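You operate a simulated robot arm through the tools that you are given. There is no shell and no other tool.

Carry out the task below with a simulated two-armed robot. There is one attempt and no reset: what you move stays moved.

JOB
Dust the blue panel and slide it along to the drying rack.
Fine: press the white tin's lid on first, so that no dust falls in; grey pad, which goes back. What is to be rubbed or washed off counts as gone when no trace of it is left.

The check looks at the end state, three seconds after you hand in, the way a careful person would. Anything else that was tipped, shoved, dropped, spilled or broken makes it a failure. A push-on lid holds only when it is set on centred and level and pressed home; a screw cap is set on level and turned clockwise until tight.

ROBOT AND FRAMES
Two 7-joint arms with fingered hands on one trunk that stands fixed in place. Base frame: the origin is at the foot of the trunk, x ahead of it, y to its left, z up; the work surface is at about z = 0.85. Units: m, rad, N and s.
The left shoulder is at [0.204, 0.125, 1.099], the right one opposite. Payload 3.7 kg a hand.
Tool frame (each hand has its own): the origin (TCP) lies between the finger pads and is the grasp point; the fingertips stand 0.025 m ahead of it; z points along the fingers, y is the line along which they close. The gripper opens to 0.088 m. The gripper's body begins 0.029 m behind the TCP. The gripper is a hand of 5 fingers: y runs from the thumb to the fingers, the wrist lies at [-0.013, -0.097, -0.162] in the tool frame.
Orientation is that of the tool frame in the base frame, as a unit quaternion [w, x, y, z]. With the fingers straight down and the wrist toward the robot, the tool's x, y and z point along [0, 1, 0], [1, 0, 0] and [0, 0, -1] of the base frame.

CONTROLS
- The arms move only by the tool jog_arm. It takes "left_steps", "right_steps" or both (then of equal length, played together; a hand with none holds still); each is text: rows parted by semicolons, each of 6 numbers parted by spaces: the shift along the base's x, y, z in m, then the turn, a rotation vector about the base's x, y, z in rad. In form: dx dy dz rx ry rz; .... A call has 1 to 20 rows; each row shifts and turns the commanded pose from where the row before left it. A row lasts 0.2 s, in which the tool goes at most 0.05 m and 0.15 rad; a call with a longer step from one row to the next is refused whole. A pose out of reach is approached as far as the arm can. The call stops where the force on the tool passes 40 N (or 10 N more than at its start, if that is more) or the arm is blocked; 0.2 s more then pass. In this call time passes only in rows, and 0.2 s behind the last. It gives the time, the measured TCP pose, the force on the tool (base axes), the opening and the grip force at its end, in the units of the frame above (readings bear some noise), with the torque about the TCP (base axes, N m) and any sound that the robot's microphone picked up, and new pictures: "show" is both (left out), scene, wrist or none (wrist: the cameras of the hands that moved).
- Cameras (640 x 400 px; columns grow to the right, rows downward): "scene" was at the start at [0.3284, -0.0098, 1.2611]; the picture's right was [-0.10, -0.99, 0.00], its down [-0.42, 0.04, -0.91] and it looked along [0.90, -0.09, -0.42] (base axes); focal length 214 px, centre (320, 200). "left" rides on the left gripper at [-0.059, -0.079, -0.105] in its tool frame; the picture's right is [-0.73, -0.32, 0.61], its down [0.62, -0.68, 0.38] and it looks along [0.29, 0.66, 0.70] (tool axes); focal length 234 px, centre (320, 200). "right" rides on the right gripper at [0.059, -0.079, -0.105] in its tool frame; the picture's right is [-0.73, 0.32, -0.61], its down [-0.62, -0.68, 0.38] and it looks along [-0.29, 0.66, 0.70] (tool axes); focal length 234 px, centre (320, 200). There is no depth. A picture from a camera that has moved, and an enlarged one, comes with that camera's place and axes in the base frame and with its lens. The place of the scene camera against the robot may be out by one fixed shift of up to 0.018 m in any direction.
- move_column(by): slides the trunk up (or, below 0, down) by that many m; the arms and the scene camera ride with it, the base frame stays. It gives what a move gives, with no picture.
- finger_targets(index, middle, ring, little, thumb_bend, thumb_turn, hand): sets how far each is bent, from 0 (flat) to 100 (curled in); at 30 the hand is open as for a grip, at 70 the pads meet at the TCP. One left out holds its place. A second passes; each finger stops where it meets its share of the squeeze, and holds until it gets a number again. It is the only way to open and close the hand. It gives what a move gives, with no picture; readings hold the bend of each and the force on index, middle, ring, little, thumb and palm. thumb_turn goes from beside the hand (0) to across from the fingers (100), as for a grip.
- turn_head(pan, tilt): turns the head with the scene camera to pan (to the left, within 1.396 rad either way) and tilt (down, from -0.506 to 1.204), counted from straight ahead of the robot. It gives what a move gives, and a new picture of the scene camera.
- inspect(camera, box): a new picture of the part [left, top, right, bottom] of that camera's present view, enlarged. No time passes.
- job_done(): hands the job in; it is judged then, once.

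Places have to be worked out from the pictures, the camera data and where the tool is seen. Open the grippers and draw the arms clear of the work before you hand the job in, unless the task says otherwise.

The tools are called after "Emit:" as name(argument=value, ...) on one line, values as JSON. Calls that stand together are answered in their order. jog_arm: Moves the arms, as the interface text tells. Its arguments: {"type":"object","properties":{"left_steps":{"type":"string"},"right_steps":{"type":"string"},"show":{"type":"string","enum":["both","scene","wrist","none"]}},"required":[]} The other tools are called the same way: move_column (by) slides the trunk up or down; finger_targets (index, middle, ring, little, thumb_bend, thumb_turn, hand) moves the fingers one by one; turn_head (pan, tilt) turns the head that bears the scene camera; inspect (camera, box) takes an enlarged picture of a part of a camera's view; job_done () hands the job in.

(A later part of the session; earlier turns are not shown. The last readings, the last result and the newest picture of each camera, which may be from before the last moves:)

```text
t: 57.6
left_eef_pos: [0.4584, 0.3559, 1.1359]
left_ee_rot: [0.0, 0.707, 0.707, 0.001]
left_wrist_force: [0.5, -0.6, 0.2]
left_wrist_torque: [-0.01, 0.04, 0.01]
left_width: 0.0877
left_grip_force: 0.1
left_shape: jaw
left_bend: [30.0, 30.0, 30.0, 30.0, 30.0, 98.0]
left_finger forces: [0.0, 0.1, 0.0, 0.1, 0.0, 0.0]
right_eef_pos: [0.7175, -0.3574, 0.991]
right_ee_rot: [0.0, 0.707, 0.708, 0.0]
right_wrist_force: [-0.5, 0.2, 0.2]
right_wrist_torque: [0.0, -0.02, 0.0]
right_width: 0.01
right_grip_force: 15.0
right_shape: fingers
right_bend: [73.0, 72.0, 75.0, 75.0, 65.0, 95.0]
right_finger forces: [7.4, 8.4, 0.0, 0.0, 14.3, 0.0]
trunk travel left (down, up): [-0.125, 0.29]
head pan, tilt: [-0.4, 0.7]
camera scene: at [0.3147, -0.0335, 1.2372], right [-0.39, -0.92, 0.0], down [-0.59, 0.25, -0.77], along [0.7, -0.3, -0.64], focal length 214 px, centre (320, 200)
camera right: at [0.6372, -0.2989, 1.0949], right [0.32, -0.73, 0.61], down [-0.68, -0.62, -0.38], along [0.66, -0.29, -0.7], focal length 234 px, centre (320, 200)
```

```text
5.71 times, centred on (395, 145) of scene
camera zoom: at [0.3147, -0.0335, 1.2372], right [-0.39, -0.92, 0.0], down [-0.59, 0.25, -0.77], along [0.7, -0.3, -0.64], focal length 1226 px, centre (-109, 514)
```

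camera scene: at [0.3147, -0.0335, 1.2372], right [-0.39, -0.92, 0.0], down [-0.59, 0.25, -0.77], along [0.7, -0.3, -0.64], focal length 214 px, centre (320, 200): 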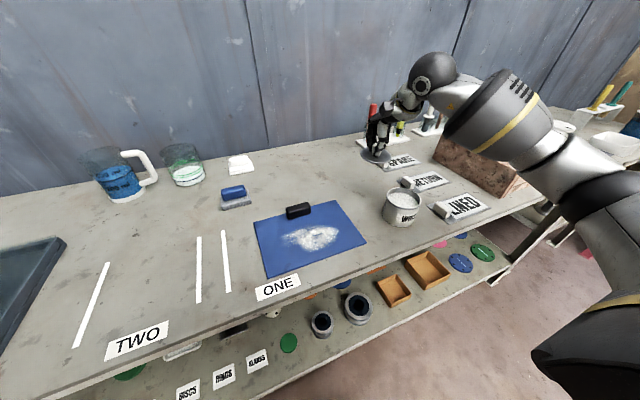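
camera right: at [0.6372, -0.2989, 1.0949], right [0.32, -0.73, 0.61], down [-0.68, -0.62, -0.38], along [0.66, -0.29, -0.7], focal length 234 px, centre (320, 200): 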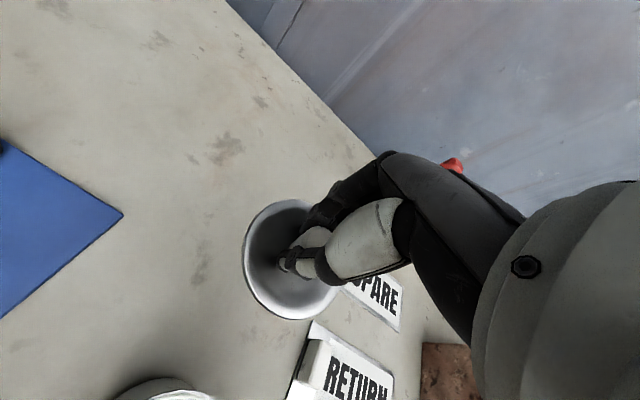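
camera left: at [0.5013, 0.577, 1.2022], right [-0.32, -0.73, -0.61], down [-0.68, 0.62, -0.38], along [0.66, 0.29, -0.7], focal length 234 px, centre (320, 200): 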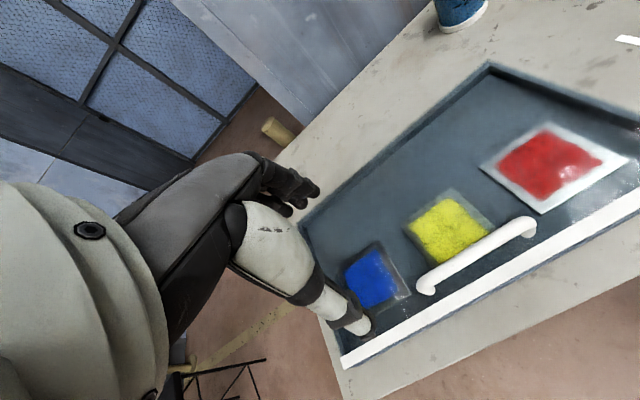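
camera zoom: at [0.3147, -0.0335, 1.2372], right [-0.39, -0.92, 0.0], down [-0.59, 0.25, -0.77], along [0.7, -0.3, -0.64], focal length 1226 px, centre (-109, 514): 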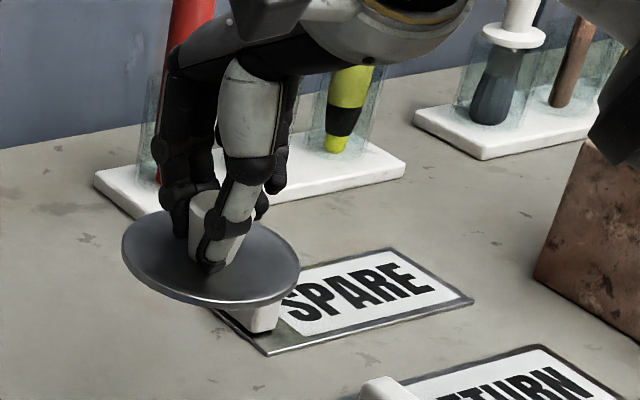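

Checking the ellipse against the camera model, the lid hangs level within measuring error, offset some 6 mm toward the thumb. I carry it over the tin at a safe height and look again.

Emit:
jog_arm(right_steps="0 0 0.03 0 0 0;-0.031 0.001 0.01 0 0 0;-0.031 0.001 0 0 0 0;-0.031 0.001 0 0 0 0;-0.031 0.001 0 0 0 0", show="both")

Emit:
inspect(camera="right", box=[180, 180, 400, 370])

Emit:
inspect(camera="scene", box=[340, 130, 460, 240])

```text
t: 58.8
left_eef_pos: [0.4579, 0.3548, 1.1376]
left_ee_rot: [0.001, 0.708, 0.706, 0.001]
left_wrist_force: [0.2, -0.7, 0.5]
left_wrist_torque: [0.01, -0.01, 0.0]
left_width: 0.0878
left_grip_force: 0.1
left_shape: jaw
left_bend: [30.0, 30.0, 30.0, 30.0, 30.0, 98.0]
left_finger forces: [0.0, 0.0, 0.0, 0.0, 0.1, 0.0]
right_eef_pos: [0.5932, -0.3514, 1.03]
right_ee_rot: [0.0, 0.708, 0.707, 0.0]
right_wrist_force: [-0.4, 0.8, 0.1]
right_wrist_torque: [0.02, -0.03, -0.01]
right_width: 0.0098
right_grip_force: 14.6
right_shape: fingers
right_bend: [73.0, 72.0, 75.0, 75.0, 65.0, 95.0]
right_finger forces: [7.3, 8.5, 0.0, 0.0, 14.3, 0.0]
trunk travel left (down, up): [-0.125, 0.29]
head pan, tilt: [-0.4, 0.7]
camera scene: at [0.314, -0.0333, 1.2376], right [-0.39, -0.92, 0.0], down [-0.59, 0.25, -0.77], along [0.71, -0.3, -0.64], focal length 214 px, centre (320, 200)
camera right: at [0.5121, -0.294, 1.1347], right [0.32, -0.73, 0.61], down [-0.68, -0.62, -0.38], along [0.66, -0.29, -0.7], focal length 234 px, centre (320, 200)
```

scene: 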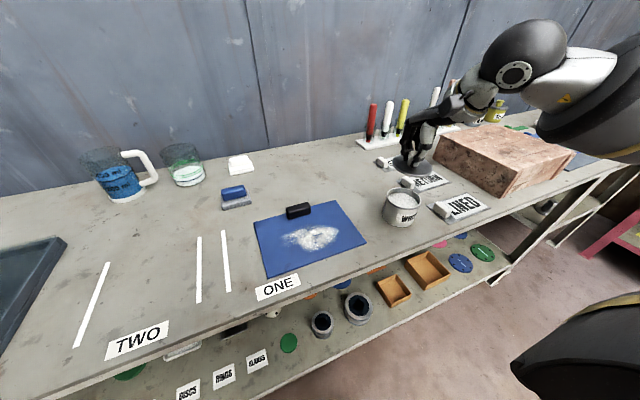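
right: 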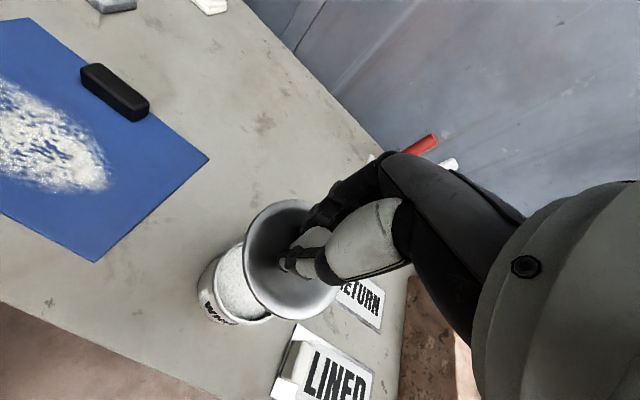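

```text
2.11 times, centred on (290, 275) of right
camera zoom: at [0.5121, -0.294, 1.1347], right [0.32, -0.73, 0.61], down [-0.68, -0.62, -0.38], along [0.66, -0.29, -0.7], focal length 493 px, centre (383, 42)
```

zoom: 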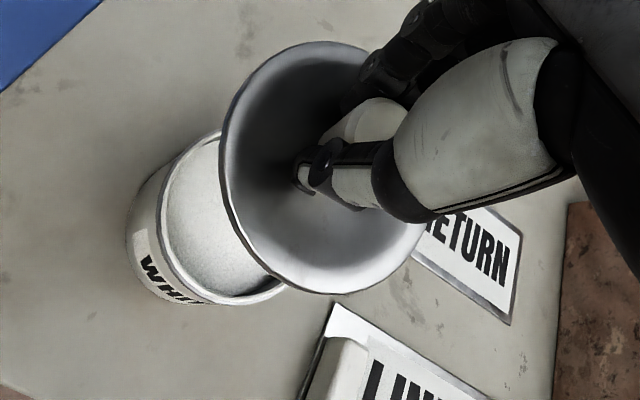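

```text
3.64 times, centred on (400, 185) of scene
camera zoom: at [0.314, -0.0333, 1.2376], right [-0.39, -0.92, 0.0], down [-0.59, 0.25, -0.77], along [0.71, -0.3, -0.64], focal length 780 px, centre (29, 254)
```

zoom: 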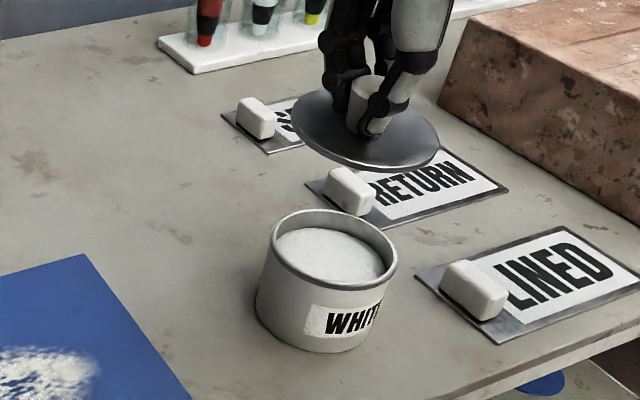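

Triangulating from both cameras: tin centre ≈ [0.578, -0.348] with rim z ≈ 0.92; lid centre ≈ TCP + [-0.006, +0.001]. I move about 7 mm back and lower to just above the rim to compare them directly.

Emit:
jog_arm(right_steps="-0.007 0.001 -0.02 0 0 0;0 0 -0.02 0 0 0;0 0 -0.02 0 0 0", show="none")

Emit:
inspect(camera="right", box=[180, 180, 400, 370])

Emit:
inspect(camera="scene", box=[350, 150, 450, 240])

```text
t: 59.6
left_eef_pos: [0.4588, 0.3546, 1.1366]
left_ee_rot: [0.0, 0.707, 0.707, 0.0]
left_wrist_force: [0.0, 0.9, 1.0]
left_wrist_torque: [0.01, -0.01, 0.04]
left_width: 0.0878
left_grip_force: 0.1
left_shape: jaw
left_bend: [30.0, 30.0, 30.0, 30.0, 30.0, 98.0]
left_finger forces: [0.0, 0.0, 0.0, 0.0, 0.0, 0.0]
right_eef_pos: [0.5855, -0.3503, 0.9685]
right_ee_rot: [0.0, 0.707, 0.707, 0.0]
right_wrist_force: [-0.1, -1.3, -0.3]
right_wrist_torque: [0.02, 0.0, 0.0]
right_width: 0.0099
right_grip_force: 15.3
right_shape: fingers
right_bend: [73.0, 72.0, 75.0, 75.0, 65.0, 95.0]
right_finger forces: [7.3, 8.5, 0.0, 0.0, 14.2, 0.0]
trunk travel left (down, up): [-0.125, 0.29]
head pan, tilt: [-0.4, 0.7]
```

```text
2.11 times, centred on (290, 275) of right
camera zoom: at [0.5054, -0.2934, 1.0736], right [0.32, -0.73, 0.61], down [-0.68, -0.62, -0.38], along [0.66, -0.29, -0.7], focal length 493 px, centre (383, 42)
```

zoom: 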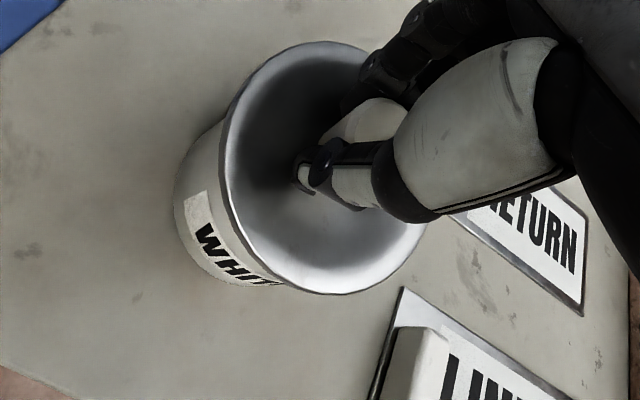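

```text
4.44 times, centred on (400, 195) of scene
camera zoom: at [0.3149, -0.0336, 1.2371], right [-0.39, -0.92, 0.0], down [-0.59, 0.25, -0.76], along [0.7, -0.3, -0.64], focal length 953 px, centre (-36, 222)
```

zoom: 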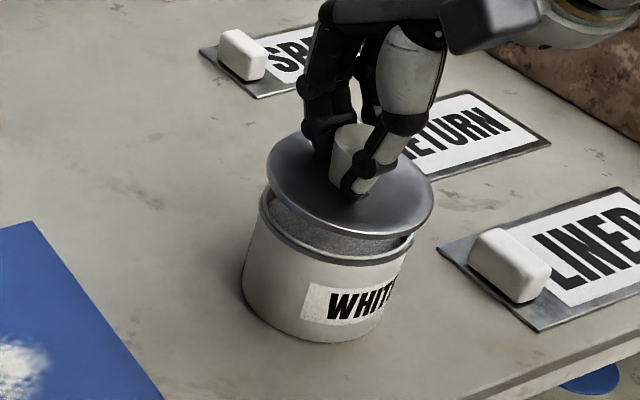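

The lid hovers just above the rim, nearly concentric in the scene view. I zoom in on the rim edge from the right camera to check the other direction.

Emit:
inspect(camera="right", box=[220, 190, 350, 320])

Emit:
inspect(camera="scene", box=[370, 170, 430, 220])

```text
3.08 times, centred on (285, 255) of right
camera zoom: at [0.5054, -0.2934, 1.0736], right [0.32, -0.73, 0.61], down [-0.68, -0.62, -0.38], along [0.66, -0.29, -0.7], focal length 720 px, centre (428, 31)
```

zoom: 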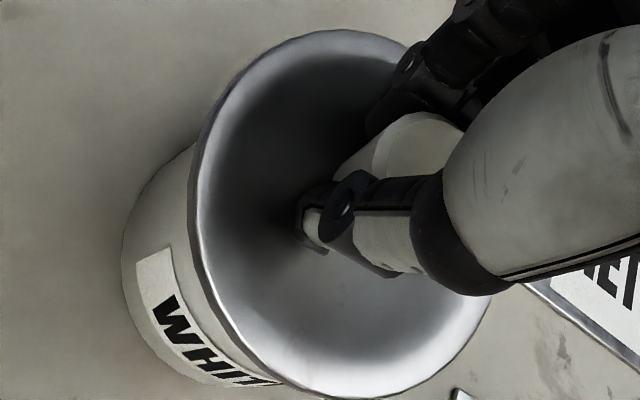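

```text
8.00 times, centred on (400, 195) of scene
camera zoom: at [0.3149, -0.0336, 1.2371], right [-0.39, -0.92, 0.0], down [-0.59, 0.25, -0.76], along [0.7, -0.3, -0.64], focal length 1716 px, centre (-320, 240)
```

zoom: 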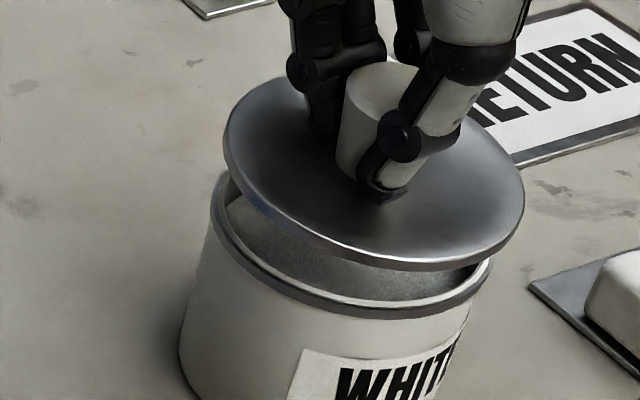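

Views are ambiguous to a few mm because of the remaining gap. I lower another 10 mm so parallax shrinks and compare again.

Emit:
jog_arm(right_steps="0 0 -0.005 0 0 0;0 0 -0.005 0 0 0", show="none")

Emit:
inspect(camera="right", box=[230, 200, 310, 320])

Emit:
inspect(camera="scene", box=[370, 175, 430, 225])

```text
t: 60.2
left_eef_pos: [0.4583, 0.3545, 1.1358]
left_ee_rot: [0.001, 0.707, 0.707, -0.001]
left_wrist_force: [0.9, 0.0, -0.5]
left_wrist_torque: [0.02, 0.0, 0.0]
left_width: 0.0876
left_grip_force: 0.1
left_shape: jaw
left_bend: [30.0, 30.0, 30.0, 30.0, 30.0, 98.0]
left_finger forces: [0.0, 0.0, 0.0, 0.0, 0.1, 0.0]
right_eef_pos: [0.5852, -0.3512, 0.9579]
right_ee_rot: [0.0, 0.707, 0.707, 0.0]
right_wrist_force: [0.0, 0.4, -1.0]
right_wrist_torque: [0.01, -0.04, -0.02]
right_width: 0.0098
right_grip_force: 15.2
right_shape: fingers
right_bend: [73.0, 72.0, 75.0, 75.0, 65.0, 95.0]
right_finger forces: [7.3, 8.5, 0.0, 0.1, 14.2, 0.0]
trunk travel left (down, up): [-0.125, 0.29]
head pan, tilt: [-0.4, 0.7]
```

```text
3.33 times, centred on (270, 260) of right
camera zoom: at [0.5057, -0.2932, 1.0639], right [0.32, -0.73, 0.61], down [-0.68, -0.62, -0.38], along [0.66, -0.29, -0.7], focal length 781 px, centre (487, 0)
```

zoom: 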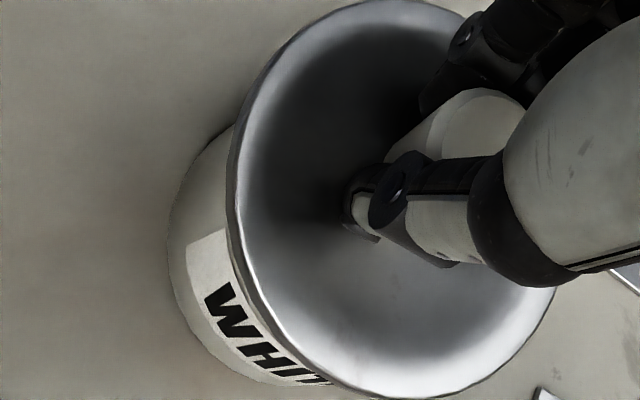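

```text
8.00 times, centred on (400, 200) of scene
camera zoom: at [0.315, -0.0336, 1.2371], right [-0.39, -0.92, 0.0], down [-0.59, 0.25, -0.76], along [0.7, -0.3, -0.64], focal length 1716 px, centre (-320, 200)
```

zoom: 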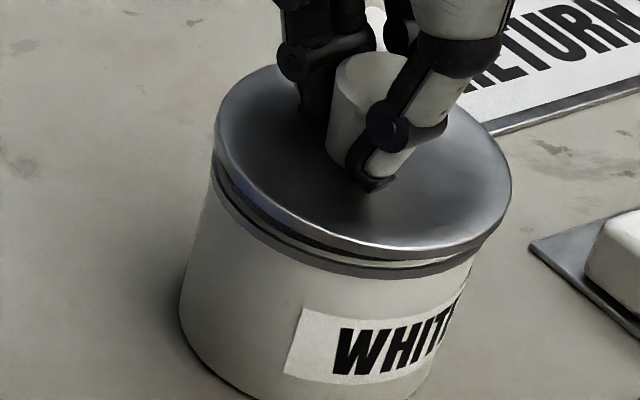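

The tin's rim is fully hidden behind the lid in the right camera, and the tin's side height suggests rim z ≈ 0.915; together that puts the tin about +5 mm x, −6 mm y from the lid. I shift the lid so and compare again.

Emit:
jog_arm(right_steps="0.005 -0.006 0 0 0 0", show="none")

Emit:
inspect(camera="right", box=[230, 200, 310, 320])

Emit:
inspect(camera="scene", box=[370, 175, 430, 225])

```text
t: 60.6
left_eef_pos: [0.4591, 0.3544, 1.1358]
left_ee_rot: [0.001, 0.707, 0.707, 0.0]
left_wrist_force: [0.3, -0.3, -0.3]
left_wrist_torque: [0.0, 0.02, 0.0]
left_width: 0.0879
left_grip_force: 0.0
left_shape: jaw
left_bend: [30.0, 30.0, 30.0, 30.0, 30.0, 98.0]
left_finger forces: [0.0, 0.0, 0.0, 0.1, 0.0, 0.1]
right_eef_pos: [0.5907, -0.3568, 0.9582]
right_ee_rot: [0.0, 0.707, 0.707, 0.0]
right_wrist_force: [0.6, -0.5, -0.9]
right_wrist_torque: [0.02, 0.0, 0.0]
right_width: 0.0099
right_grip_force: 15.3
right_shape: fingers
right_bend: [73.0, 72.0, 75.0, 75.0, 65.0, 95.0]
right_finger forces: [7.3, 8.5, 0.0, 0.1, 14.1, 0.0]
trunk travel left (down, up): [-0.125, 0.29]
head pan, tilt: [-0.4, 0.7]
```

```text
3.33 times, centred on (270, 260) of right
camera zoom: at [0.5112, -0.2992, 1.0637], right [0.32, -0.73, 0.61], down [-0.68, -0.62, -0.38], along [0.66, -0.29, -0.7], focal length 781 px, centre (487, 0)
```

zoom: 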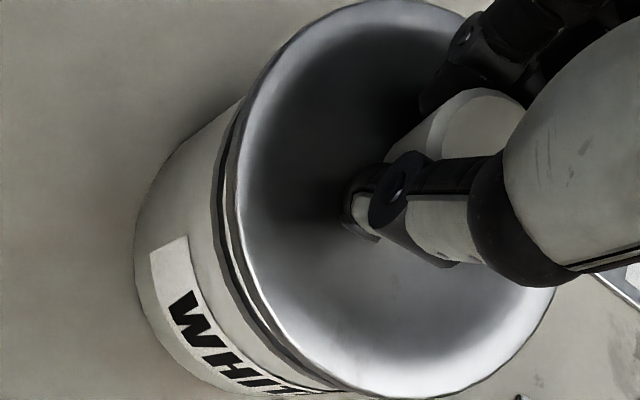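

```text
8.00 times, centred on (400, 200) of scene
camera zoom: at [0.3151, -0.0336, 1.2371], right [-0.39, -0.92, 0.0], down [-0.59, 0.25, -0.76], along [0.7, -0.3, -0.64], focal length 1716 px, centre (-320, 200)
```

zoom: 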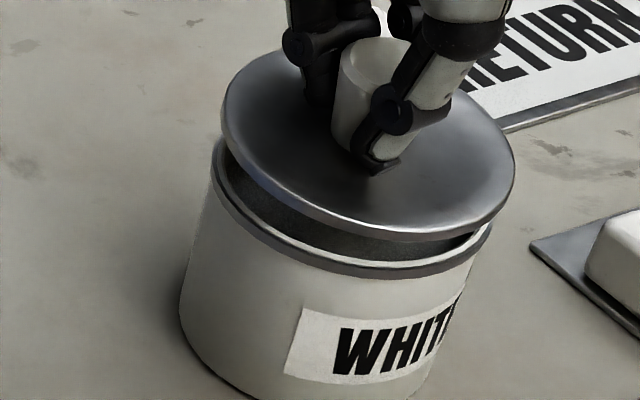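

Now the rim shows evenly in both views and the remaining offset is a few mm at most. I lower 8 mm more in small steps, watching force.

Emit:
jog_arm(right_steps="0 0 -0.004 0 0 0;0 0 -0.004 0 0 0", show="none")

Emit:
inspect(camera="right", box=[230, 200, 310, 320])

Emit:
inspect(camera="scene", box=[370, 175, 430, 225])

```text
t: 61.2
left_eef_pos: [0.459, 0.3545, 1.1368]
left_ee_rot: [0.001, 0.707, 0.707, 0.0]
left_wrist_force: [-0.5, 0.6, 0.1]
left_wrist_torque: [0.0, 0.01, -0.01]
left_width: 0.088
left_grip_force: 0.1
left_shape: jaw
left_bend: [30.0, 30.0, 30.0, 30.0, 30.0, 98.0]
left_finger forces: [0.0, 0.0, 0.1, 0.0, 0.0, 0.0]
right_eef_pos: [0.5906, -0.3575, 0.9508]
right_ee_rot: [0.0, 0.707, 0.707, 0.0]
right_wrist_force: [0.3, -0.5, 0.1]
right_wrist_torque: [0.04, 0.01, 0.0]
right_width: 0.0098
right_grip_force: 14.9
right_shape: fingers
right_bend: [73.0, 72.0, 75.0, 75.0, 65.0, 95.0]
right_finger forces: [7.3, 8.6, 0.0, 0.0, 14.2, 0.0]
trunk travel left (down, up): [-0.125, 0.29]
head pan, tilt: [-0.4, 0.7]
```

```text
3.33 times, centred on (270, 260) of right
camera zoom: at [0.511, -0.2993, 1.0559], right [0.32, -0.73, 0.61], down [-0.68, -0.62, -0.38], along [0.66, -0.29, -0.7], focal length 781 px, centre (487, 0)
```

zoom: 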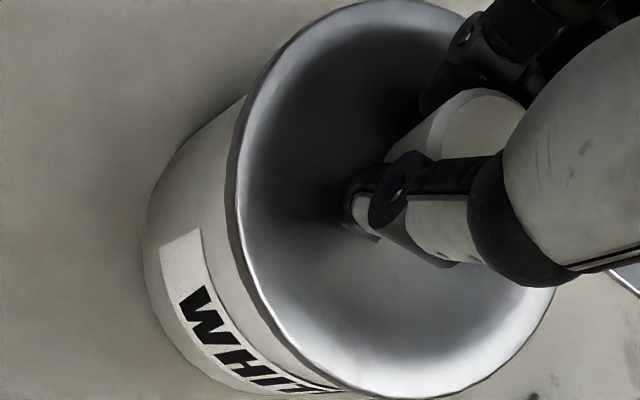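

```text
8.00 times, centred on (400, 200) of scene
camera zoom: at [0.3149, -0.0336, 1.2371], right [-0.39, -0.92, 0.0], down [-0.59, 0.25, -0.76], along [0.7, -0.3, -0.64], focal length 1716 px, centre (-320, 200)
```

zoom: 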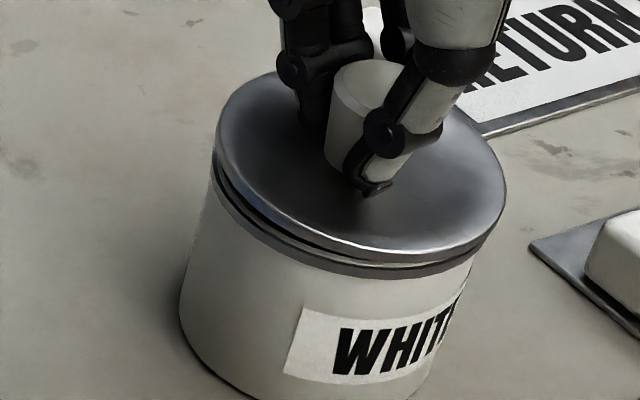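

The rim is now almost flush with the lid's outline; residual offset is perhaps 2–4 mm toward +x, −y. I shift by part of that and lower in small steps to find the contact height.

Emit:
jog_arm(right_steps="0.002 -0.0025 0 0 0 0;0 0 -0.002 0 0 0;0 0 -0.002 0 0 0", show="none")

Emit:
inspect(camera="right", box=[230, 200, 310, 320])

Emit:
inspect(camera="scene", box=[370, 175, 430, 225])

```text
t: 62.0
left_eef_pos: [0.4588, 0.3548, 1.1366]
left_ee_rot: [0.001, 0.707, 0.707, 0.0]
left_wrist_force: [0.6, 0.4, -0.7]
left_wrist_torque: [0.04, 0.03, -0.01]
left_width: 0.0879
left_grip_force: 0.1
left_shape: jaw
left_bend: [30.0, 30.0, 30.0, 30.0, 30.0, 98.0]
left_finger forces: [0.1, 0.0, 0.0, 0.1, 0.0, 0.0]
right_eef_pos: [0.5924, -0.3608, 0.9473]
right_ee_rot: [0.0, 0.707, 0.707, 0.0]
right_wrist_force: [-0.8, 0.6, -0.1]
right_wrist_torque: [0.0, -0.03, -0.01]
right_width: 0.0097
right_grip_force: 14.8
right_shape: fingers
right_bend: [73.0, 72.0, 75.0, 75.0, 65.0, 95.0]
right_finger forces: [7.3, 8.5, 0.0, 0.1, 14.1, 0.0]
trunk travel left (down, up): [-0.125, 0.29]
head pan, tilt: [-0.4, 0.7]
```

```text
3.33 times, centred on (270, 260) of right
camera zoom: at [0.5132, -0.3019, 1.0522], right [0.32, -0.73, 0.61], down [-0.68, -0.62, -0.38], along [0.66, -0.29, -0.7], focal length 781 px, centre (487, 0)
```

zoom: 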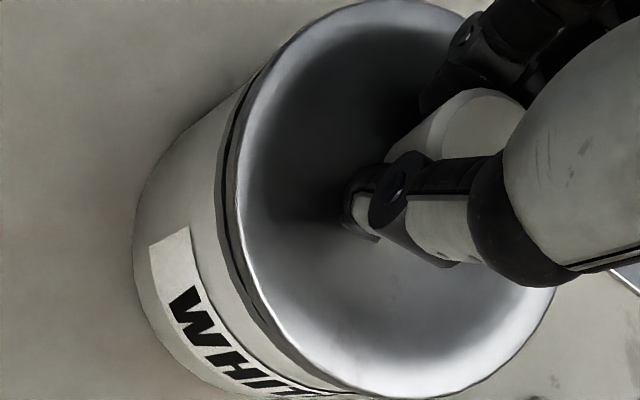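

```text
8.00 times, centred on (400, 200) of scene
camera zoom: at [0.3149, -0.0336, 1.2371], right [-0.39, -0.92, 0.0], down [-0.59, 0.25, -0.76], along [0.7, -0.3, -0.64], focal length 1716 px, centre (-320, 200)
```

zoom: 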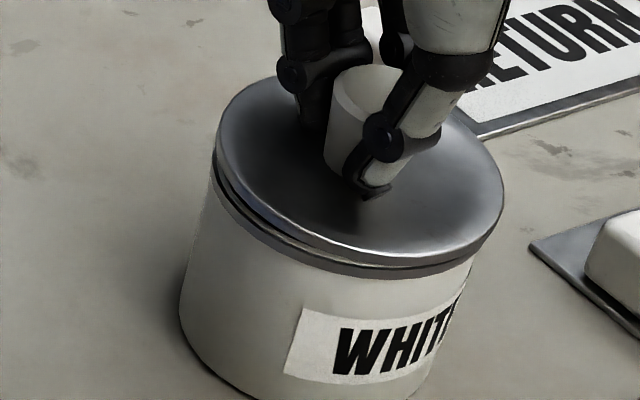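

No contact yet; I go on down in 1–2 mm steps.

Emit:
jog_arm(right_steps="0 0 -0.002 0 0 0;0 0 -0.002 0 0 0", show="none")

Emit:
inspect(camera="right", box=[230, 200, 310, 320])

Emit:
inspect(camera="scene", box=[370, 175, 430, 225])

```text
t: 62.6
left_eef_pos: [0.4597, 0.3556, 1.1364]
left_ee_rot: [0.0, 0.707, 0.707, 0.0]
left_wrist_force: [-0.4, 0.1, 1.0]
left_wrist_torque: [0.0, -0.01, -0.02]
left_width: 0.0879
left_grip_force: 0.2
left_shape: jaw
left_bend: [30.0, 30.0, 30.0, 30.0, 30.0, 98.0]
left_finger forces: [0.0, 0.0, 0.0, 0.1, 0.0, 0.0]
right_eef_pos: [0.5934, -0.3611, 0.9435]
right_ee_rot: [0.0, 0.707, 0.707, 0.0]
right_wrist_force: [1.7, 2.5, 1.7]
right_wrist_torque: [0.02, 0.11, -0.01]
right_width: 0.0092
right_grip_force: 15.1
right_shape: fingers
right_bend: [73.0, 72.0, 75.0, 75.0, 66.0, 94.0]
right_finger forces: [8.1, 8.7, 0.0, 0.0, 13.5, 0.0]
trunk travel left (down, up): [-0.125, 0.29]
head pan, tilt: [-0.4, 0.7]
heard: snap
```

```text
3.33 times, centred on (270, 260) of right
camera zoom: at [0.5133, -0.3019, 1.0484], right [0.32, -0.73, 0.61], down [-0.68, -0.62, -0.38], along [0.66, -0.29, -0.7], focal length 781 px, centre (487, 0)
```

zoom: 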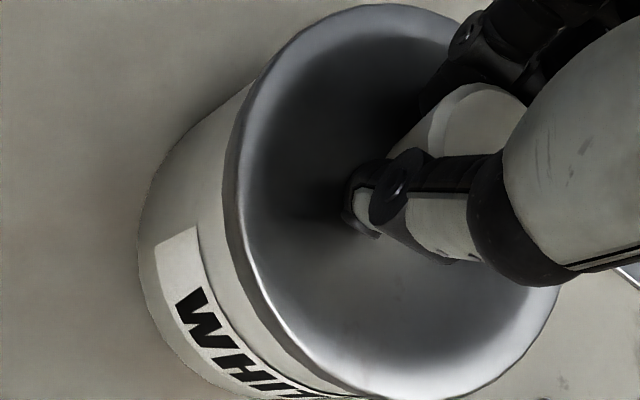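

```text
8.00 times, centred on (400, 200) of scene
camera zoom: at [0.3152, -0.0333, 1.2371], right [-0.39, -0.92, 0.0], down [-0.59, 0.25, -0.76], along [0.7, -0.3, -0.64], focal length 1716 px, centre (-320, 200)
```

zoom: 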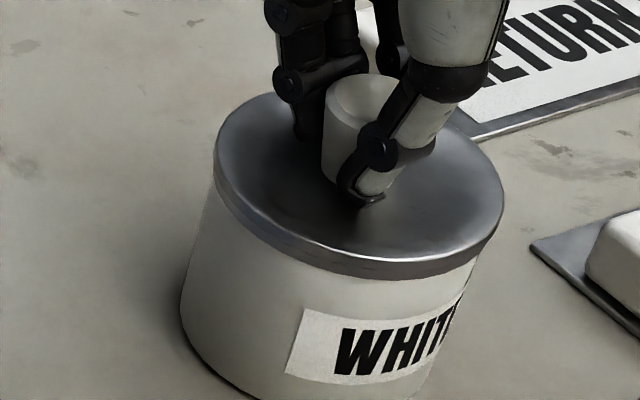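

A snap was heard and the lid sits flush on the rim. I press gently a little more to be sure it is home.

Emit:
jog_arm(right_steps="0 0 -0.001 0 0 0;0 0 -0.001 0 0 0", show="none")

Emit:
inspect(camera="scene", box=[370, 175, 430, 225])

```text
t: 63.2
left_eef_pos: [0.4581, 0.3556, 1.1366]
left_ee_rot: [0.0, 0.707, 0.707, 0.001]
left_wrist_force: [-0.3, 0.0, 0.3]
left_wrist_torque: [-0.02, 0.02, -0.01]
left_width: 0.0878
left_grip_force: 0.0
left_shape: jaw
left_bend: [30.0, 30.0, 30.0, 30.0, 30.0, 98.0]
left_finger forces: [0.1, 0.0, 0.0, 0.0, 0.0, 0.0]
right_eef_pos: [0.5938, -0.36, 0.9435]
right_ee_rot: [0.001, 0.707, 0.707, 0.001]
right_wrist_force: [2.7, 2.0, 9.2]
right_wrist_torque: [0.06, 0.26, 0.01]
right_width: 0.0094
right_grip_force: 18.3
right_shape: fingers
right_bend: [73.0, 72.0, 75.0, 75.0, 67.0, 94.0]
right_finger forces: [8.5, 8.8, 0.0, 0.0, 19.7, 0.0]
trunk travel left (down, up): [-0.125, 0.29]
head pan, tilt: [-0.4, 0.7]
```

```text
8.00 times, centred on (400, 200) of scene
camera zoom: at [0.3143, -0.0329, 1.2375], right [-0.39, -0.92, 0.0], down [-0.59, 0.25, -0.77], along [0.7, -0.3, -0.64], focal length 1716 px, centre (-320, 200)
```

zoom: 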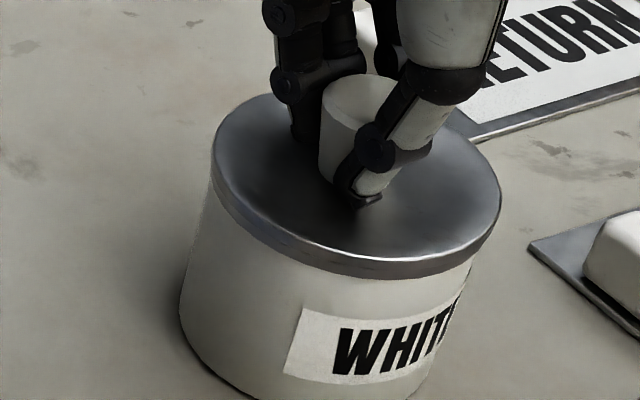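

It takes 9 N without moving further, so it is seated. I relieve the pressure, loosen the fingers just a bit, then rise and open.

Emit:
jog_arm(right_steps="0 0 0.0015 0 0 0", show="none")

Emit:
finger_targets(hand="right", index=58, middle=58, ring=58, little=58, thumb_bend=55)

Emit:
inspect(camera="right", box=[200, 160, 400, 340])

Emit:
inspect(camera="scene", box=[370, 175, 430, 225])

```text
t: 63.6
left_eef_pos: [0.4587, 0.3546, 1.1363]
left_ee_rot: [0.0, 0.707, 0.707, 0.0]
left_wrist_force: [-0.3, 1.2, 0.3]
left_wrist_torque: [0.01, 0.01, 0.01]
left_width: 0.088
left_grip_force: 0.1
left_shape: jaw
left_bend: [30.0, 30.0, 30.0, 30.0, 30.0, 98.0]
left_finger forces: [0.0, 0.1, 0.1, 0.0, 0.1, 0.0]
right_eef_pos: [0.5934, -0.3602, 0.9429]
right_ee_rot: [-0.001, 0.707, 0.707, 0.001]
right_wrist_force: [4.1, 1.9, 6.9]
right_wrist_torque: [0.06, 0.15, 0.01]
right_width: 0.0091
right_grip_force: 17.1
right_shape: fingers
right_bend: [73.0, 72.0, 75.0, 75.0, 67.0, 94.0]
right_finger forces: [8.6, 9.0, 0.0, 0.0, 17.0, 0.1]
trunk travel left (down, up): [-0.125, 0.29]
head pan, tilt: [-0.4, 0.7]
```

```text
t: 64.6
left_eef_pos: [0.4574, 0.3562, 1.137]
left_ee_rot: [0.0, 0.707, 0.707, 0.001]
left_wrist_force: [-0.1, -0.7, 0.7]
left_wrist_torque: [0.0, 0.0, 0.0]
left_width: 0.0877
left_grip_force: 0.1
left_shape: jaw
left_bend: [30.0, 30.0, 30.0, 30.0, 30.0, 98.0]
left_finger forces: [0.0, 0.0, 0.1, 0.1, 0.0, 0.0]
right_eef_pos: [0.5926, -0.3612, 0.9432]
right_ee_rot: [0.001, 0.707, 0.707, 0.001]
right_wrist_force: [-3.2, 1.0, 9.2]
right_wrist_torque: [0.1, 0.05, 0.04]
right_width: 0.0222
right_grip_force: 4.6
right_shape: fingers
right_bend: [61.0, 59.0, 57.0, 57.0, 56.0, 97.0]
right_finger forces: [4.1, 2.6, 0.1, 0.1, 3.1, 0.0]
trunk travel left (down, up): [-0.125, 0.29]
head pan, tilt: [-0.4, 0.7]
```

```text
2.22 times, centred on (300, 250) of right
camera zoom: at [0.5123, -0.3015, 1.0486], right [0.32, -0.73, 0.61], down [-0.68, -0.62, -0.38], along [0.66, -0.29, -0.69], focal length 520 px, centre (364, 89)
```

zoom: 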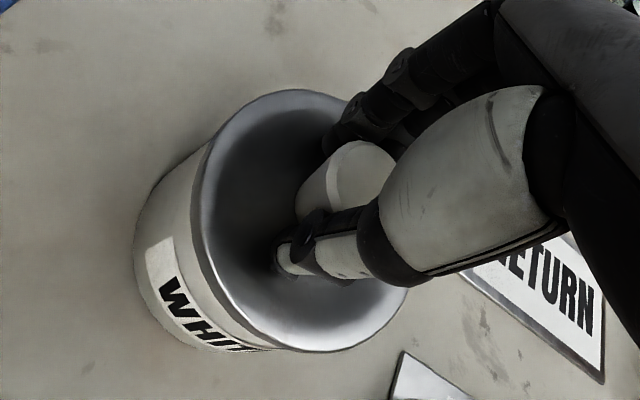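

```text
8.00 times, centred on (400, 200) of scene
camera zoom: at [0.3137, -0.0329, 1.2375], right [-0.39, -0.92, 0.0], down [-0.59, 0.25, -0.77], along [0.71, -0.3, -0.64], focal length 1716 px, centre (-320, 200)
```

zoom: 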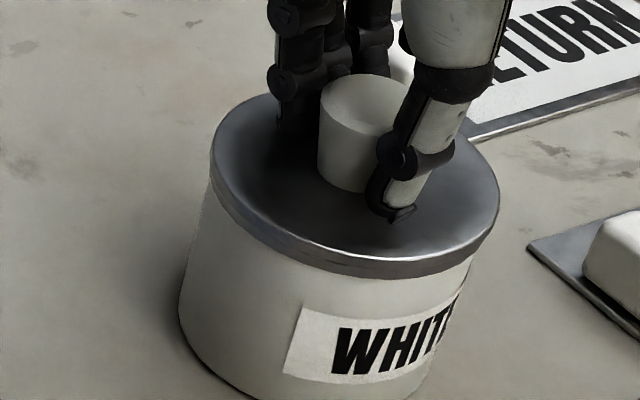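

The fingertips rest on the lid with some force. I raise the hand straight up and then open fully.

Emit:
jog_arm(right_steps="0 0 0.003 0 0 0;0 0 0.004 0 0 0;0 0 0.004 0 0 0", show="none")

Emit:
finger_targets(hand="right", index=30, middle=30, ring=30, little=30, thumb_bend=30)

Emit:
inspect(camera="scene", box=[350, 150, 450, 230])

```text
t: 65.4
left_eef_pos: [0.458, 0.355, 1.1362]
left_ee_rot: [0.0, 0.707, 0.707, 0.0]
left_wrist_force: [-0.6, -0.5, 0.3]
left_wrist_torque: [-0.01, -0.02, 0.0]
left_width: 0.0875
left_grip_force: 0.1
left_shape: jaw
left_bend: [30.0, 30.0, 30.0, 30.0, 30.0, 98.0]
left_finger forces: [0.1, 0.0, 0.0, 0.1, 0.0, 0.0]
right_eef_pos: [0.5929, -0.3599, 0.9534]
right_ee_rot: [-0.001, 0.707, 0.707, 0.0]
right_wrist_force: [-0.2, 0.3, -0.6]
right_wrist_torque: [-0.01, 0.02, 0.0]
right_width: 0.028
right_grip_force: 0.2
right_shape: fingers
right_bend: [57.0, 57.0, 57.0, 57.0, 55.0, 97.0]
right_finger forces: [0.1, 0.0, 0.0, 0.1, 0.1, 0.1]
trunk travel left (down, up): [-0.125, 0.29]
head pan, tilt: [-0.4, 0.7]
```

```text
t: 66.4
left_eef_pos: [0.4581, 0.3539, 1.1363]
left_ee_rot: [0.0, 0.707, 0.707, 0.0]
left_wrist_force: [-0.6, -0.4, 0.4]
left_wrist_torque: [-0.04, -0.02, -0.03]
left_width: 0.0879
left_grip_force: 0.0
left_shape: jaw
left_bend: [30.0, 30.0, 30.0, 30.0, 30.0, 98.0]
left_finger forces: [0.0, 0.1, 0.0, 0.0, 0.1, 0.0]
right_eef_pos: [0.5932, -0.3603, 0.954]
right_ee_rot: [0.0, 0.707, 0.707, -0.001]
right_wrist_force: [1.3, -0.1, 0.0]
right_wrist_torque: [0.02, 0.01, 0.0]
right_width: 0.0845
right_grip_force: 0.0
right_shape: fingers
right_bend: [30.0, 30.0, 30.0, 30.0, 30.0, 97.0]
right_finger forces: [0.0, 0.0, 0.1, 0.1, 0.1, 0.1]
trunk travel left (down, up): [-0.125, 0.29]
head pan, tilt: [-0.4, 0.7]
```

```text
5.00 times, centred on (400, 190) of scene
camera zoom: at [0.3149, -0.0336, 1.2371], right [-0.39, -0.92, 0.0], down [-0.59, 0.25, -0.76], along [0.7, -0.3, -0.64], focal length 1072 px, centre (-80, 250)
```

zoom: 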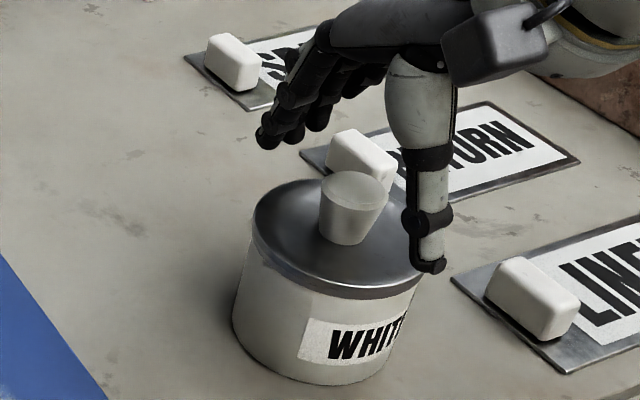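

The lid is on level and the hand is free. I rise and move the right hand over toward the grey-based pad near [0.79, 0.0] to look at it closely.

Emit:
jog_arm(right_steps="0 0 0.04 0 0 0;0 0 0.04 0 0 0;0 0.04 0.01 0 0 0;0.02 0.04 0 0 0 0;0.02 0.04 0 0 0 0;0.02 0.04 0 0 0 0;0.02 0.04 0 0 0 0;0.02 0.04 0 0 0 0;0.02 0.04 0 0 0 0;0.02 0.04 0 0 0 0;0.02 0.03 0 0 0 0", show="both")

Emit:
inspect(camera="right", box=[120, 160, 400, 360])

```text
t: 68.8
left_eef_pos: [0.4593, 0.3558, 1.1363]
left_ee_rot: [0.001, 0.707, 0.707, 0.0]
left_wrist_force: [-0.5, 0.8, 0.0]
left_wrist_torque: [-0.02, 0.02, 0.01]
left_width: 0.0878
left_grip_force: 0.1
left_shape: jaw
left_bend: [30.0, 30.0, 30.0, 30.0, 30.0, 98.0]
left_finger forces: [0.0, 0.0, 0.0, 0.0, 0.0, 0.0]
right_eef_pos: [0.7521, -0.0096, 1.0441]
right_ee_rot: [0.0, 0.707, 0.707, 0.0]
right_wrist_force: [-0.4, -0.4, -0.3]
right_wrist_torque: [0.02, 0.05, 0.0]
right_width: 0.0845
right_grip_force: 0.1
right_shape: fingers
right_bend: [30.0, 30.0, 30.0, 30.0, 30.0, 97.0]
right_finger forces: [0.0, 0.0, 0.0, 0.0, 0.0, 0.0]
trunk travel left (down, up): [-0.125, 0.29]
head pan, tilt: [-0.4, 0.7]
camera scene: at [0.315, -0.0332, 1.2371], right [-0.39, -0.92, 0.0], down [-0.59, 0.25, -0.76], along [0.7, -0.3, -0.64], focal length 214 px, centre (320, 200)
camera right: at [0.6731, 0.0496, 1.1488], right [0.32, -0.73, 0.61], down [-0.68, -0.62, -0.38], along [0.66, -0.29, -0.7], focal length 234 px, centre (320, 200)
```

scene: 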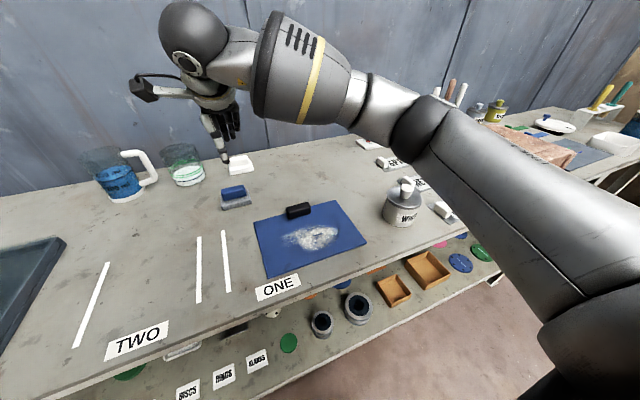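
right: 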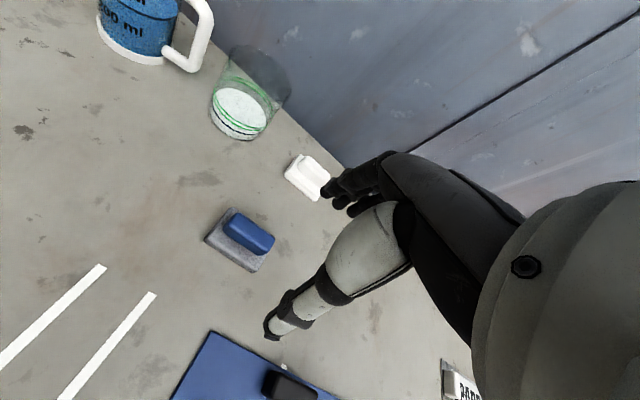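

```text
2.00 times, centred on (260, 260) of right
camera zoom: at [0.6731, 0.0496, 1.1488], right [0.32, -0.73, 0.61], down [-0.68, -0.62, -0.38], along [0.66, -0.29, -0.7], focal length 468 px, centre (440, 80)
```

zoom: 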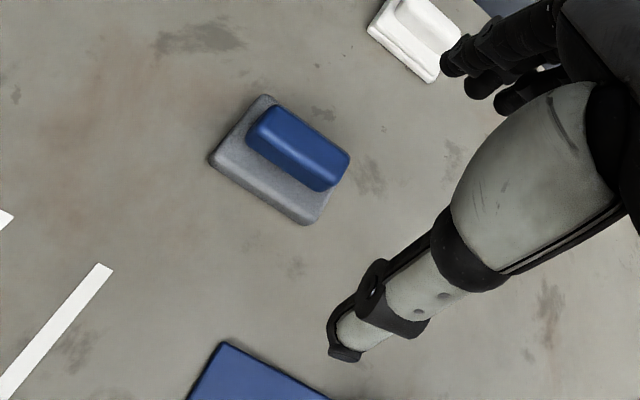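

The grey pad's base is centred near [0.805, 0.004], its blue handle along y (about 55 × 27 mm), top at z ≈ 0.887. I move above it and descend partway, then check alignment.

Emit:
jog_arm(right_steps="0.025 0.007 -0.02 0 0 0;0.025 0.007 -0.03 0 0 0;0 0 -0.03 0 0 0;0 0 -0.02 0 0 0;0 0 -0.02 0 0 0", show="wrist")

Emit:
inspect(camera="right", box=[200, 120, 400, 340])

Emit:
inspect(camera="scene", box=[190, 110, 290, 220])

```text
t: 70.0
left_eef_pos: [0.458, 0.3557, 1.1358]
left_ee_rot: [0.0, 0.707, 0.707, 0.0]
left_wrist_force: [-0.5, 0.4, 0.1]
left_wrist_torque: [0.01, 0.0, 0.01]
left_width: 0.0878
left_grip_force: 0.0
left_shape: jaw
left_bend: [30.0, 30.0, 30.0, 30.0, 30.0, 98.0]
left_finger forces: [0.1, 0.0, 0.1, 0.1, 0.0, 0.0]
right_eef_pos: [0.8029, 0.0038, 0.9239]
right_ee_rot: [0.0, 0.708, 0.706, 0.0]
right_wrist_force: [-0.9, -1.2, -0.4]
right_wrist_torque: [-0.02, 0.0, -0.04]
right_width: 0.0843
right_grip_force: 0.0
right_shape: fingers
right_bend: [30.0, 30.0, 30.0, 30.0, 30.0, 97.0]
right_finger forces: [0.0, 0.0, 0.0, 0.0, 0.0, 0.0]
trunk travel left (down, up): [-0.125, 0.29]
head pan, tilt: [-0.4, 0.7]
camera right: at [0.7232, 0.0624, 1.0283], right [0.32, -0.73, 0.61], down [-0.68, -0.62, -0.38], along [0.66, -0.29, -0.7], focal length 234 px, centre (320, 200)
```

right: 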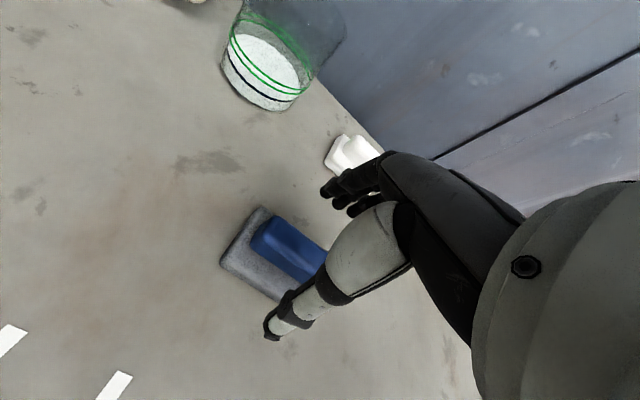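

```text
1.82 times, centred on (300, 230) of right
camera zoom: at [0.7232, 0.0624, 1.0283], right [0.32, -0.73, 0.61], down [-0.68, -0.62, -0.38], along [0.66, -0.29, -0.7], focal length 426 px, centre (356, 146)
```

zoom: 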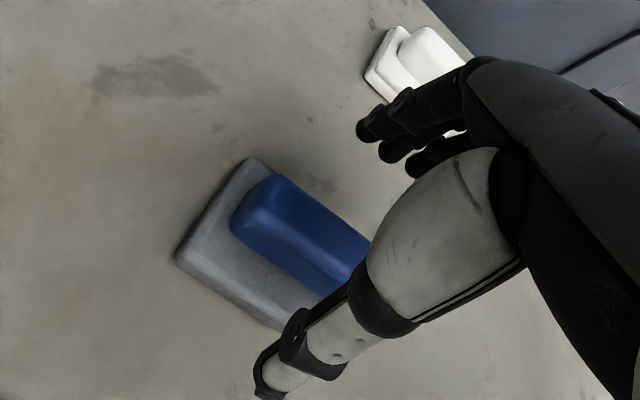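

```text
3.64 times, centred on (240, 165) of scene
camera zoom: at [0.3152, -0.0336, 1.237], right [-0.39, -0.92, 0.0], down [-0.59, 0.25, -0.76], along [0.7, -0.3, -0.64], focal length 780 px, centre (611, 327)
```

zoom: 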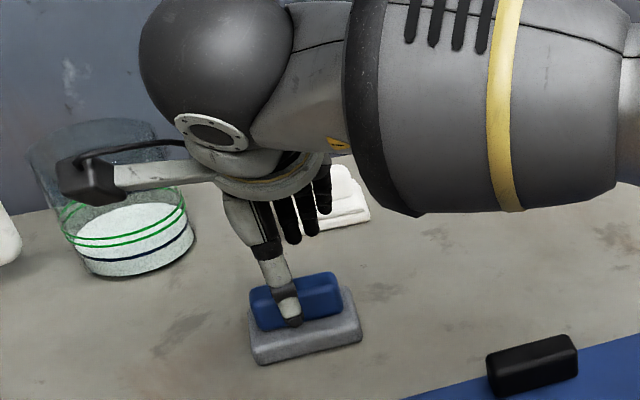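

Aligned: thumb in front of and fingers behind the handle. I lower to grasp height and close.

Emit:
jog_arm(right_steps="-0.001 0.001 -0.015 0 0 0;0 0 -0.01 0 0 0;0 0 -0.005 0 0 0", show="none")

Emit:
finger_targets(hand="right", index=58, middle=58, ring=58, little=58, thumb_bend=58)

Emit:
inspect(camera="right", box=[200, 120, 400, 340])

```text
t: 70.8
left_eef_pos: [0.4586, 0.3559, 1.1359]
left_ee_rot: [0.0, 0.707, 0.707, 0.0]
left_wrist_force: [-0.5, -0.2, 0.6]
left_wrist_torque: [0.04, 0.03, -0.02]
left_width: 0.088
left_grip_force: 0.0
left_shape: jaw
left_bend: [30.0, 30.0, 30.0, 30.0, 30.0, 98.0]
left_finger forces: [0.1, 0.0, 0.1, 0.0, 0.1, 0.0]
right_eef_pos: [0.8019, 0.0042, 0.8943]
right_ee_rot: [0.001, 0.707, 0.707, 0.0]
right_wrist_force: [0.6, -0.7, 0.1]
right_wrist_torque: [-0.01, -0.03, -0.01]
right_width: 0.0845
right_grip_force: 0.1
right_shape: fingers
right_bend: [30.0, 30.0, 30.0, 30.0, 30.0, 97.0]
right_finger forces: [0.0, 0.0, 0.0, 0.1, 0.0, 0.0]
trunk travel left (down, up): [-0.125, 0.29]
head pan, tilt: [-0.4, 0.7]
```

```text
t: 71.8
left_eef_pos: [0.4582, 0.355, 1.1378]
left_ee_rot: [0.0, 0.707, 0.707, 0.0]
left_wrist_force: [-0.3, -0.5, -0.5]
left_wrist_torque: [0.02, 0.0, 0.02]
left_width: 0.0877
left_grip_force: 0.1
left_shape: jaw
left_bend: [30.0, 30.0, 30.0, 30.0, 30.0, 98.0]
left_finger forces: [0.0, 0.0, 0.0, 0.0, 0.0, 0.0]
right_eef_pos: [0.8021, 0.005, 0.8957]
right_ee_rot: [0.0, 0.706, 0.708, 0.001]
right_wrist_force: [1.7, 0.4, 6.2]
right_wrist_torque: [0.0, -0.04, -0.02]
right_width: 0.0297
right_grip_force: 3.6
right_shape: fingers
right_bend: [56.0, 54.0, 57.0, 57.0, 55.0, 97.0]
right_finger forces: [0.8, 2.9, 0.0, 0.0, 3.5, 0.0]
trunk travel left (down, up): [-0.125, 0.29]
head pan, tilt: [-0.4, 0.7]
```

```text
1.82 times, centred on (300, 230) of right
camera zoom: at [0.7218, 0.0631, 0.9999], right [0.32, -0.73, 0.61], down [-0.68, -0.62, -0.38], along [0.66, -0.29, -0.69], focal length 426 px, centre (356, 146)
```

zoom: 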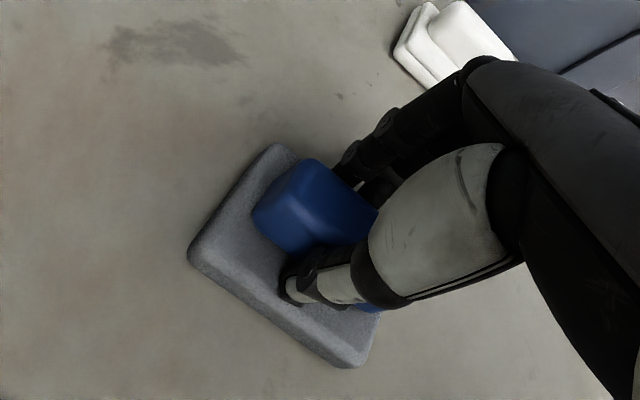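

The fingertips touch the pad's base while the handle is lightly gripped. I raise 2 mm, then squeeze firmly.

Emit:
jog_arm(right_steps="0 0 0.002 0 0 0", show="none")

Emit:
finger_targets(hand="right", index=72, middle=72, ring=72, little=72, thumb_bend=72)

Emit:
inspect(camera="right", box=[200, 120, 400, 340])

Emit:
inspect(camera="scene", box=[190, 110, 290, 220])

```text
t: 72.2
left_eef_pos: [0.458, 0.3561, 1.1359]
left_ee_rot: [0.0, 0.707, 0.707, 0.0]
left_wrist_force: [0.3, 0.1, 0.5]
left_wrist_torque: [0.0, 0.01, 0.01]
left_width: 0.088
left_grip_force: 0.0
left_shape: jaw
left_bend: [30.0, 30.0, 30.0, 30.0, 30.0, 98.0]
left_finger forces: [0.0, 0.0, 0.0, 0.0, 0.0, 0.0]
right_eef_pos: [0.8021, 0.0037, 0.8954]
right_ee_rot: [-0.001, 0.708, 0.707, 0.0]
right_wrist_force: [2.7, -0.1, 4.2]
right_wrist_torque: [-0.02, -0.11, 0.01]
right_width: 0.0294
right_grip_force: 1.9
right_shape: fingers
right_bend: [56.0, 54.0, 57.0, 57.0, 56.0, 97.0]
right_finger forces: [0.7, 2.7, 0.1, 0.0, 0.9, 0.0]
trunk travel left (down, up): [-0.125, 0.29]
head pan, tilt: [-0.4, 0.7]
```

```text
t: 73.2
left_eef_pos: [0.4593, 0.3554, 1.1372]
left_ee_rot: [0.0, 0.707, 0.707, 0.0]
left_wrist_force: [-0.1, -0.2, 0.7]
left_wrist_torque: [-0.01, 0.01, 0.03]
left_width: 0.0876
left_grip_force: 0.2
left_shape: jaw
left_bend: [30.0, 30.0, 30.0, 30.0, 30.0, 98.0]
left_finger forces: [0.0, 0.0, 0.0, 0.1, 0.0, 0.0]
right_eef_pos: [0.8019, 0.0053, 0.8963]
right_ee_rot: [0.0, 0.707, 0.707, 0.0]
right_wrist_force: [0.3, 0.3, 2.8]
right_wrist_torque: [-0.02, -0.08, 0.01]
right_width: 0.0171
right_grip_force: 15.9
right_shape: fingers
right_bend: [71.0, 60.0, 71.0, 72.0, 58.0, 95.0]
right_finger forces: [3.4, 12.1, 1.1, 0.0, 14.8, 0.0]
trunk travel left (down, up): [-0.125, 0.29]
head pan, tilt: [-0.4, 0.7]
```

```text
1.82 times, centred on (300, 230) of right
camera zoom: at [0.7218, 0.0631, 1.0005], right [0.32, -0.73, 0.61], down [-0.68, -0.62, -0.38], along [0.66, -0.29, -0.7], focal length 426 px, centre (356, 146)
```

zoom: 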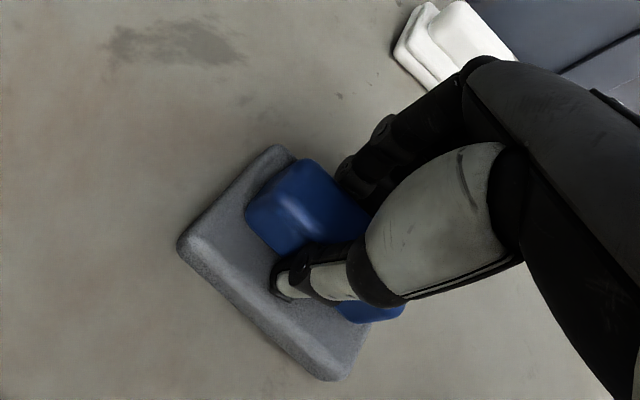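

```text
3.64 times, centred on (240, 165) of scene
camera zoom: at [0.3147, -0.0335, 1.2372], right [-0.39, -0.92, 0.0], down [-0.59, 0.25, -0.77], along [0.7, -0.3, -0.64], focal length 780 px, centre (611, 327)
```

zoom: 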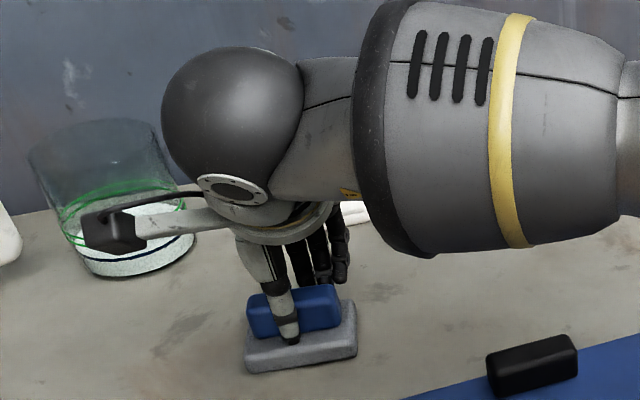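

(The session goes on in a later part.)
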